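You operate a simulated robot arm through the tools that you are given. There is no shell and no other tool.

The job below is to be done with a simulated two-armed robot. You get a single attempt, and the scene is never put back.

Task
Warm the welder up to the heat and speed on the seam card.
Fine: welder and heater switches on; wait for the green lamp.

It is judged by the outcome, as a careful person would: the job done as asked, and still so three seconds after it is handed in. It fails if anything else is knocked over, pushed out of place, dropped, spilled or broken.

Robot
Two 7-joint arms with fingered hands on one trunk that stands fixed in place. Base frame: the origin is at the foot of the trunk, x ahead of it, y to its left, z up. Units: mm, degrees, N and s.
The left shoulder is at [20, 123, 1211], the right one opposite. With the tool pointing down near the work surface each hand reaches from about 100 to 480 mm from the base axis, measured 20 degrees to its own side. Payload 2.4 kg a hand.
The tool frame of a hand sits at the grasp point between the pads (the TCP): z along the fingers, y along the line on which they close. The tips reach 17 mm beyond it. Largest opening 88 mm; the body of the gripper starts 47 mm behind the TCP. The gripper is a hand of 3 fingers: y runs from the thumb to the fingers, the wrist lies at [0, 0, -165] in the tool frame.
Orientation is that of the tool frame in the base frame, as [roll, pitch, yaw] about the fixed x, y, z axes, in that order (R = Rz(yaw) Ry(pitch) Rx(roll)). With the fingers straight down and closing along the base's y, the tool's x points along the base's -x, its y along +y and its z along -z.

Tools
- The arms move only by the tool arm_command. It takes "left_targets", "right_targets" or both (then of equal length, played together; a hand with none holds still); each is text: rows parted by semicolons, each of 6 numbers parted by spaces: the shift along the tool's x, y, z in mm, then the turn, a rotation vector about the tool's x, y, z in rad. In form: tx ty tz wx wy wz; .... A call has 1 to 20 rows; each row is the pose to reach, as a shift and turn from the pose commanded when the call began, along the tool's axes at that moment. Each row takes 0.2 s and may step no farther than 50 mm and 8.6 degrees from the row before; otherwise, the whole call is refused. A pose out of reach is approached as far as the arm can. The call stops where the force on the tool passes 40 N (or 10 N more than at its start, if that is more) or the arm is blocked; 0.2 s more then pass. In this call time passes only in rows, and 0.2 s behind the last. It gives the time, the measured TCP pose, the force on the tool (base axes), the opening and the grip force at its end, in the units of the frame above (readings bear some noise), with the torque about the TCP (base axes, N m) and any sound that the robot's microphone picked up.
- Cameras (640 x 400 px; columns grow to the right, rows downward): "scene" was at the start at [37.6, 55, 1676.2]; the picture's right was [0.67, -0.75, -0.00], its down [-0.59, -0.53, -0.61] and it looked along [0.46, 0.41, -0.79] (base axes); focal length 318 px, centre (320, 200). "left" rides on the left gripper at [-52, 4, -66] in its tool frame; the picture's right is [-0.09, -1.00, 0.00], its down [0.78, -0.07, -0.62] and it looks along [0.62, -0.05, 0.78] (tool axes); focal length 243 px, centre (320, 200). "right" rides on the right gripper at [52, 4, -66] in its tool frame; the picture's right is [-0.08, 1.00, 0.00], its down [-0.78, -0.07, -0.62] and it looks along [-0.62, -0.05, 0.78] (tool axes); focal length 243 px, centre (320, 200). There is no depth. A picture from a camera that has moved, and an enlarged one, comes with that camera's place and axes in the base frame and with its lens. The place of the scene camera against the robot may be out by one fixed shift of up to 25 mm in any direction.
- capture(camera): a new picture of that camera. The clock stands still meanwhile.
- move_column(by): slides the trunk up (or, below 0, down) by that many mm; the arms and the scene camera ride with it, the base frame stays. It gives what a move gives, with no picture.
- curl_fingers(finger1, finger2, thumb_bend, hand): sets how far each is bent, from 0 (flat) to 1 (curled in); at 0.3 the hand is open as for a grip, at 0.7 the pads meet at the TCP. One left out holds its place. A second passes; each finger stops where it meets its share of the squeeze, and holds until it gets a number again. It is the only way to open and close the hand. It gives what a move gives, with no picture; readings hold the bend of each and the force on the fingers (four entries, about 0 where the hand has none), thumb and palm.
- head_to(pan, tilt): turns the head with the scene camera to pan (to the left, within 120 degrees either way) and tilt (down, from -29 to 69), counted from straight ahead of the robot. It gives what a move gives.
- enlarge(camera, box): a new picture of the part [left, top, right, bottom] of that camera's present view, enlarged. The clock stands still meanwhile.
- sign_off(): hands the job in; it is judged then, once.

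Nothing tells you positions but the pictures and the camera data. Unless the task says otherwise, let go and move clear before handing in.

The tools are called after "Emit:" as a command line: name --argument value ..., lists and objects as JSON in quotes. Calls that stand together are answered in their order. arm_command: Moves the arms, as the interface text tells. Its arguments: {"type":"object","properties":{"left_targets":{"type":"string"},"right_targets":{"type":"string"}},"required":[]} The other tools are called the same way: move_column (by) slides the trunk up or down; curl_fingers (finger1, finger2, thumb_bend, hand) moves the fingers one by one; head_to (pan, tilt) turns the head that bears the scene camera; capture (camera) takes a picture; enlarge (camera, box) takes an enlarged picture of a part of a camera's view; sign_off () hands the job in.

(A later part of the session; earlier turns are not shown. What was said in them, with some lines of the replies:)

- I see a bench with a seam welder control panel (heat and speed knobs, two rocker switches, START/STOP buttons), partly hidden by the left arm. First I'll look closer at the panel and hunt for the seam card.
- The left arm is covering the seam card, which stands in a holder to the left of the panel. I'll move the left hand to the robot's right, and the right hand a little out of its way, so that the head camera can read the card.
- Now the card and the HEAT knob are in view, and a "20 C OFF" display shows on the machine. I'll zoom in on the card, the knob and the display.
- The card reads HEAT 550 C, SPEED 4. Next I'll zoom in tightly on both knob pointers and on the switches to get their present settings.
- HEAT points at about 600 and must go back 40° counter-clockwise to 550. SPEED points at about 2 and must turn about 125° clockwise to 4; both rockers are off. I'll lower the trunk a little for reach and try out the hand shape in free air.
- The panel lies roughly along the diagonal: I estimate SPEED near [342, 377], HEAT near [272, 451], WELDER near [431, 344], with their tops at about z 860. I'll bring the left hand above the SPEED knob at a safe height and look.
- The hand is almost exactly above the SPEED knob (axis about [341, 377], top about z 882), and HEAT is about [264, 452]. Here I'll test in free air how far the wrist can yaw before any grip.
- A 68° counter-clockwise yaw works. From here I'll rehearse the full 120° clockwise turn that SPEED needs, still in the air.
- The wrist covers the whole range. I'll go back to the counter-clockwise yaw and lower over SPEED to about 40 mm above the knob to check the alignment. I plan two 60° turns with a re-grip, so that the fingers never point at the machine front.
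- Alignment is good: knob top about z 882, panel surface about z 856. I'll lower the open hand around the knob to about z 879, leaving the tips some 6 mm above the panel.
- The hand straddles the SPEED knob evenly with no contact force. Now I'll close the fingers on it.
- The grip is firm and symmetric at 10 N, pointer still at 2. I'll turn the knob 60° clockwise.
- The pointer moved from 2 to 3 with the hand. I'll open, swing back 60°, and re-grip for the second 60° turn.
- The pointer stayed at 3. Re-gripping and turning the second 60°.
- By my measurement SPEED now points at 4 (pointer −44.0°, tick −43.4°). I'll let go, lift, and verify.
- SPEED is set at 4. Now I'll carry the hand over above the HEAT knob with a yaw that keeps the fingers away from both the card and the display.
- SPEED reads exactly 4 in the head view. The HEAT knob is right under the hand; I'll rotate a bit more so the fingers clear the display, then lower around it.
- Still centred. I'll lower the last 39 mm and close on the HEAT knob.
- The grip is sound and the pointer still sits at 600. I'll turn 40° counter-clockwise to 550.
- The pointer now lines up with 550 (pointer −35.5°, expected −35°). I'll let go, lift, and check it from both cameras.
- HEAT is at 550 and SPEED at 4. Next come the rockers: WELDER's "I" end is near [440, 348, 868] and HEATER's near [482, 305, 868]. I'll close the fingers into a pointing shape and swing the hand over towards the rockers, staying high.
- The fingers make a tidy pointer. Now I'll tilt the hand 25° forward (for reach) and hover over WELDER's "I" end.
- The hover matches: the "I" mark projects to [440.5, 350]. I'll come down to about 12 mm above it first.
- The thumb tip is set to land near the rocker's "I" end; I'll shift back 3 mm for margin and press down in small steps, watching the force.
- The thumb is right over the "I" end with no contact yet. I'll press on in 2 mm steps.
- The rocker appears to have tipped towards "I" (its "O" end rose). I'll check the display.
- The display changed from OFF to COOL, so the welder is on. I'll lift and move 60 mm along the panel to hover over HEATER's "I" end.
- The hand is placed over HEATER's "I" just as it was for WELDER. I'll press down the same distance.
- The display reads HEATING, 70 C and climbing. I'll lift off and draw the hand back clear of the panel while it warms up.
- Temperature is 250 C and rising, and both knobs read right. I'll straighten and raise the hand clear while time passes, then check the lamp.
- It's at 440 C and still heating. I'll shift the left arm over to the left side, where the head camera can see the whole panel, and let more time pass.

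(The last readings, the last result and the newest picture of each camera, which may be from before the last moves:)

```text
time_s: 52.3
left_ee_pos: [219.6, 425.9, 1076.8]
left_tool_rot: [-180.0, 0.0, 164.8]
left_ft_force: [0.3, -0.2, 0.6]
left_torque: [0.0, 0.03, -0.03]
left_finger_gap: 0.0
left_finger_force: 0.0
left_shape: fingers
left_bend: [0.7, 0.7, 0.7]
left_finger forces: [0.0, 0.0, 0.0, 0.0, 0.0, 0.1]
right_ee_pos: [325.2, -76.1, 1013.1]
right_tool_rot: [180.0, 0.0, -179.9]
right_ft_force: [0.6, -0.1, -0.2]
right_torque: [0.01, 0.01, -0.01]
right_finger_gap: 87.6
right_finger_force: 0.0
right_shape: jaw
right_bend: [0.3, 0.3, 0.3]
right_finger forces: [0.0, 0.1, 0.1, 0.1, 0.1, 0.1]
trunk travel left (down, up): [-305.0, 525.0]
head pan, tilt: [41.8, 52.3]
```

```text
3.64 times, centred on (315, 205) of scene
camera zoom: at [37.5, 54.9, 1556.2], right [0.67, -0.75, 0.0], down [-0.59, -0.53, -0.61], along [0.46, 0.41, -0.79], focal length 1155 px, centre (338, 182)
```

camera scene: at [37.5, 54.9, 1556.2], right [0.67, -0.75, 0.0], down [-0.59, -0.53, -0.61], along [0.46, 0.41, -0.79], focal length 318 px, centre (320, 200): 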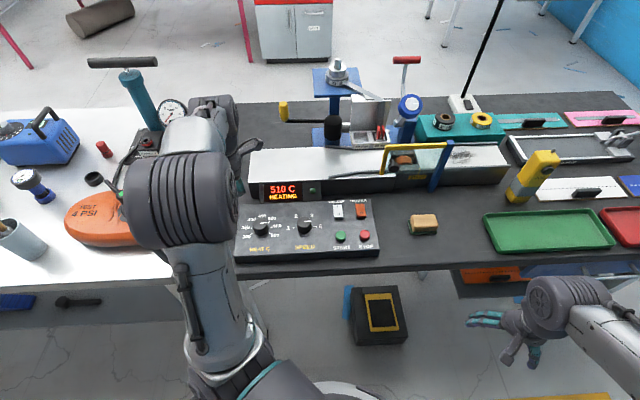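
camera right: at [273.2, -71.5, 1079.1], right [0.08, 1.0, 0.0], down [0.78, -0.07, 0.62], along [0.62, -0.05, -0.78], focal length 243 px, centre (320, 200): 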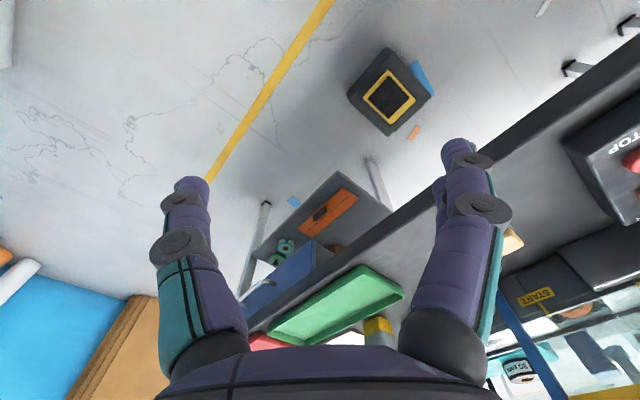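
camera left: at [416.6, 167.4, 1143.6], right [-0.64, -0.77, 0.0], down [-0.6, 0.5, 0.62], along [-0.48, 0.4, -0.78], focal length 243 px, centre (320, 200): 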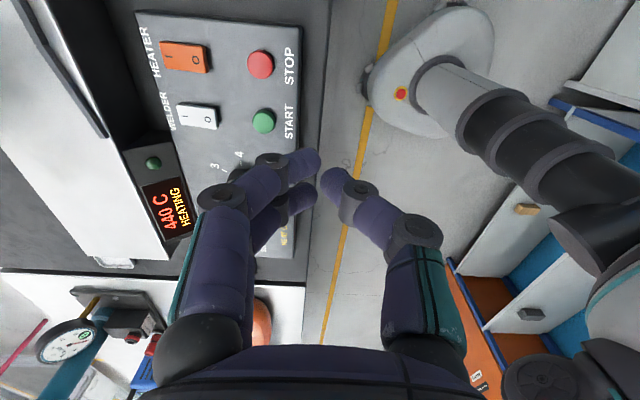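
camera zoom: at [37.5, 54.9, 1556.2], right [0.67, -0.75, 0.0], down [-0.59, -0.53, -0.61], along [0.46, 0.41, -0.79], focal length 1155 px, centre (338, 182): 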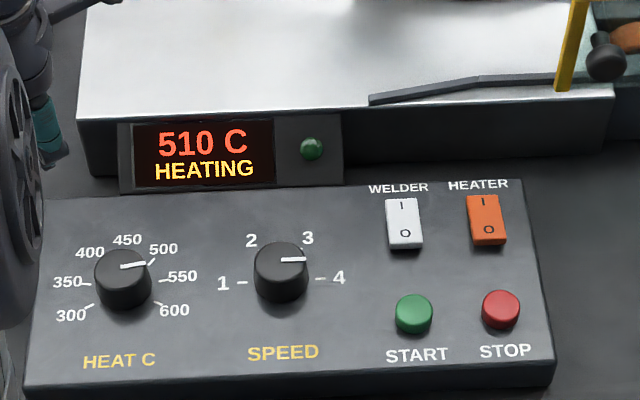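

Now the whole panel is visible: 510 C and HEATING, knobs at 550 and 4, both rockers at I. I'll keep waiting for the green lamp.

Emit:
arm_command --left_targets "0 0 0 0 0 0; 0 0 0 0 0 0; 0 0 0 0 0 0; 0 0 0 0 0 0; 0 0 0 0 0 0; 0 0 0 0 0 0; 0 0 0 0 0 0; 0 0 0 0 0 0; 0 0 0 0 0 0; 0 0 0 0 0 0; 0 0 0 0 0 0; 0 0 0 0 0 0; 0 0 0 0 0 0; 0 0 0 0 0 0; 0 0 0 0 0 0; 0 0 0 0 0 0; 0 0 0 0 0 0; 0 0 0 0 0 0; 0 0 0 0 0 0; 0 0 0 0 0 0"

Emit:
enlarge --camera "scene" --box '[230, 150, 400, 260]'

```text
time_s: 56.5
left_ee_pos: [221.0, 426.7, 1078.4]
left_tool_rot: [180.0, 0.1, 164.9]
left_ft_force: [0.7, -0.5, -0.4]
left_torque: [0.01, 0.01, 0.0]
left_finger_gap: 0.0
left_finger_force: 0.1
left_shape: fingers
left_bend: [0.7, 0.7, 0.7]
left_finger forces: [0.0, 0.0, 0.0, 0.1, 0.0, 0.1]
right_ee_pos: [324.1, -75.5, 1012.7]
right_tool_rot: [180.0, 0.0, -180.0]
right_ft_force: [0.4, -0.2, -0.1]
right_torque: [0.01, 0.0, -0.04]
right_finger_gap: 88.0
right_finger_force: 0.2
right_shape: jaw
right_bend: [0.3, 0.3, 0.3]
right_finger forces: [0.0, 0.0, 0.0, 0.1, 0.0, 0.1]
trunk travel left (down, up): [-305.0, 525.0]
head pan, tilt: [41.8, 52.3]
```

```text
3.64 times, centred on (315, 205) of scene
camera zoom: at [37.5, 54.9, 1556.2], right [0.67, -0.75, 0.0], down [-0.59, -0.53, -0.61], along [0.46, 0.41, -0.79], focal length 1155 px, centre (338, 182)
```

zoom: 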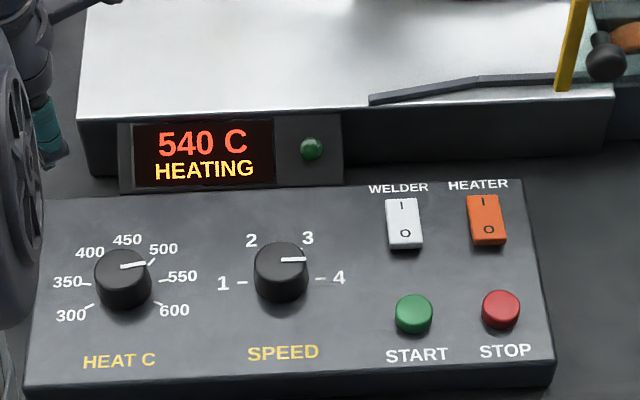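

It's at 540 C and almost there, but the lamp is still dark. I'll wait a little longer, opening the left hand meanwhile.

Emit:
curl_fingers --hand "left" --finger1 0.3 --finger2 0.3 --thumb_bend 0.3

Emit:
arm_command --left_targets "0 0 0 0 0 0; 0 0 0 0 0 0; 0 0 0 0 0 0; 0 0 0 0 0 0; 0 0 0 0 0 0; 0 0 0 0 0 0; 0 0 0 0 0 0; 0 0 0 0 0 0; 0 0 0 0 0 0; 0 0 0 0 0 0; 0 0 0 0 0 0; 0 0 0 0 0 0; 0 0 0 0 0 0; 0 0 0 0 0 0; 0 0 0 0 0 0; 0 0 0 0 0 0; 0 0 0 0 0 0; 0 0 0 0 0 0; 0 0 0 0 0 0; 0 0 0 0 0 0"

Emit:
enlarge --camera "scene" --box '[230, 150, 400, 260]'

```text
time_s: 57.5
left_ee_pos: [220.5, 426.0, 1077.6]
left_tool_rot: [-180.0, 0.0, 164.9]
left_ft_force: [0.2, 0.2, -0.4]
left_torque: [0.02, 0.0, -0.01]
left_finger_gap: 84.2
left_finger_force: 0.1
left_shape: fingers
left_bend: [0.3, 0.3, 0.3]
left_finger forces: [0.0, 0.1, 0.0, 0.0, 0.1, 0.0]
right_ee_pos: [323.8, -76.1, 1013.8]
right_tool_rot: [-180.0, 0.0, 179.9]
right_ft_force: [-0.3, 0.5, 0.3]
right_torque: [-0.05, -0.01, 0.0]
right_finger_gap: 87.8
right_finger_force: 0.0
right_shape: jaw
right_bend: [0.3, 0.3, 0.3]
right_finger forces: [0.0, 0.0, 0.0, 0.1, 0.0, 0.0]
trunk travel left (down, up): [-305.0, 525.0]
head pan, tilt: [41.8, 52.3]
```

```text
time_s: 61.7
left_ee_pos: [220.8, 428.8, 1077.0]
left_tool_rot: [179.9, 0.0, 164.9]
left_ft_force: [0.5, 0.1, 0.3]
left_torque: [0.04, 0.01, 0.0]
left_finger_gap: 84.2
left_finger_force: 0.1
left_shape: fingers
left_bend: [0.3, 0.3, 0.3]
left_finger forces: [0.1, 0.0, 0.0, 0.0, 0.0, 0.1]
right_ee_pos: [325.3, -76.0, 1012.7]
right_tool_rot: [179.9, 0.0, 179.9]
right_ft_force: [0.3, -0.1, 0.3]
right_torque: [0.0, -0.01, -0.03]
right_finger_gap: 87.9
right_finger_force: 0.0
right_shape: jaw
right_bend: [0.3, 0.3, 0.3]
right_finger forces: [0.0, 0.1, 0.1, 0.0, 0.0, 0.1]
trunk travel left (down, up): [-305.0, 525.0]
head pan, tilt: [41.8, 52.3]
```

```text
3.64 times, centred on (315, 205) of scene
camera zoom: at [37.5, 54.9, 1556.2], right [0.67, -0.75, 0.0], down [-0.59, -0.53, -0.61], along [0.46, 0.41, -0.79], focal length 1155 px, centre (338, 182)
```

zoom: 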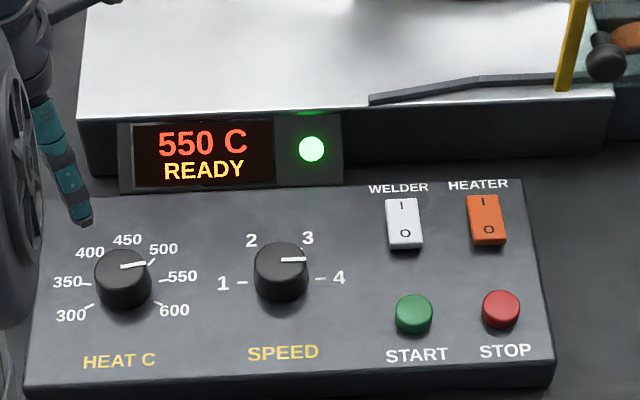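

The display reads 550 C READY and the green lamp is lit. I'll take one last look round, with a short pause to confirm that it stays so and nothing else was moved.

Emit:
arm_command --left_targets "0 0 -20 0 0 0; 0 0 -40 0 0 0; 0 0 -40 0 0 0; 0 0 -40 0 0 0; 0 0 -40 0 0 0; 0 0 -40 0 0 0; 0 0 -40 0 0 0; 0 0 -40 0 0 0; 0 0 -40 0 0 0; 0 0 -40 0 0 0; 0 0 -40 0 0 0; 0 0 -40 0 0 0; 0 0 -40 0 0 0; 0 0 -40 0 0 0; 0 0 -40 0 0 0"

Emit:
capture --camera "scene"

Emit:
enlarge --camera "scene" --box '[230, 150, 400, 260]'

Emit:
capture --camera "left"

```text
time_s: 64.9
left_ee_pos: [220.8, 427.2, 1117.1]
left_tool_rot: [-180.0, -0.1, 164.9]
left_ft_force: [-0.2, 0.8, -0.7]
left_torque: [-0.02, 0.02, 0.01]
left_finger_gap: 83.8
left_finger_force: 0.1
left_shape: fingers
left_bend: [0.3, 0.3, 0.3]
left_finger forces: [0.1, 0.0, 0.0, 0.1, 0.0, 0.0]
right_ee_pos: [326.1, -76.6, 1013.6]
right_tool_rot: [-180.0, -0.1, -179.9]
right_ft_force: [-0.2, 0.1, 0.1]
right_torque: [-0.03, -0.02, 0.01]
right_finger_gap: 87.9
right_finger_force: 0.0
right_shape: jaw
right_bend: [0.3, 0.3, 0.3]
right_finger forces: [0.0, 0.0, 0.0, 0.0, 0.0, 0.0]
trunk travel left (down, up): [-305.0, 525.0]
head pan, tilt: [41.8, 52.3]
```

```text
taken
camera scene: at [37.5, 54.9, 1556.2], right [0.67, -0.75, 0.0], down [-0.59, -0.53, -0.61], along [0.46, 0.41, -0.79], focal length 318 px, centre (320, 200)
```

scene: 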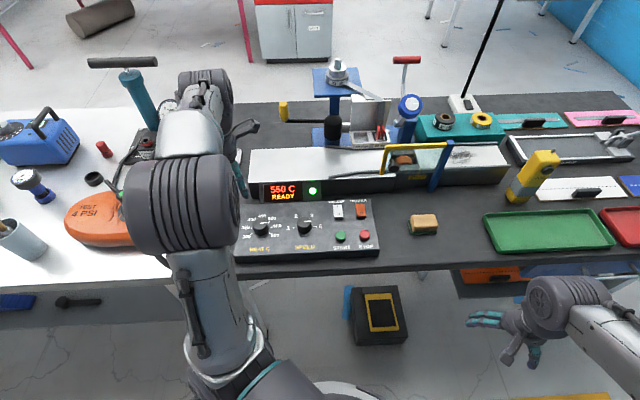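

```text
3.64 times, centred on (315, 205) of scene
camera zoom: at [37.5, 54.9, 1556.2], right [0.67, -0.75, 0.0], down [-0.59, -0.53, -0.61], along [0.46, 0.41, -0.79], focal length 1155 px, centre (338, 182)
```

zoom: 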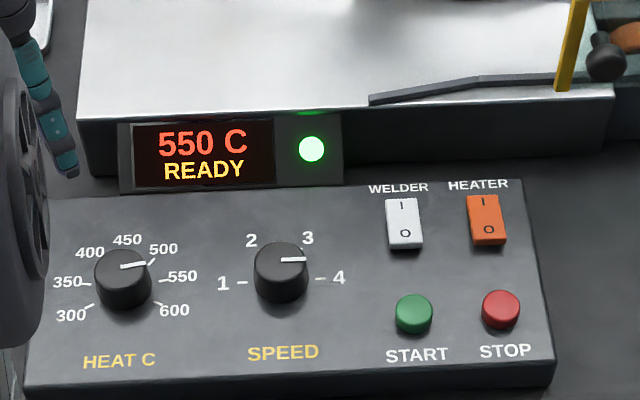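

```text
taken
camera left: at [272.6, 417.9, 1183.8], right [-0.18, -0.98, 0.0], down [-0.77, 0.14, 0.62], along [-0.61, 0.11, -0.78], focal length 243 px, centre (320, 200)
```

left: 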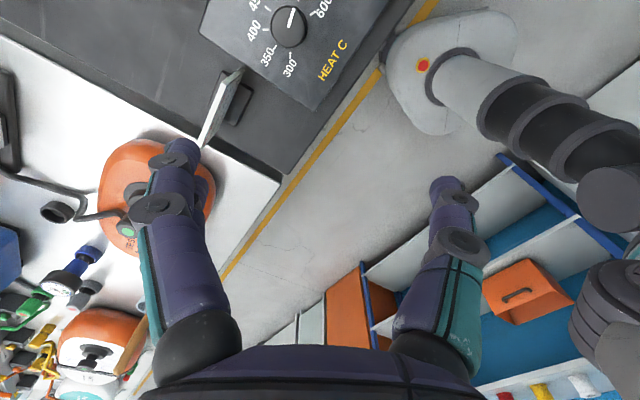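

The welder holds at 550 C READY with the green lamp lit, HEAT at 550, SPEED at 4 and both switches at I. The card and everything else are in place and both hands are clear, so I'm handing in.

Emit:
sign_off

```text
The job is handed in.
```

The welder is warmed up to the seam card. The card asks for HEAT 550 C and SPEED 4, and both knobs are set there.

The WELDER and HEATER switches are both on. I waited until the display read 550 C READY and the green lamp lit, and it stayed that way for about three seconds before I handed in.

Both hands are clear of the panel. In the last pictures the seam card was still standing, and I saw nothing knocked over or out of place.
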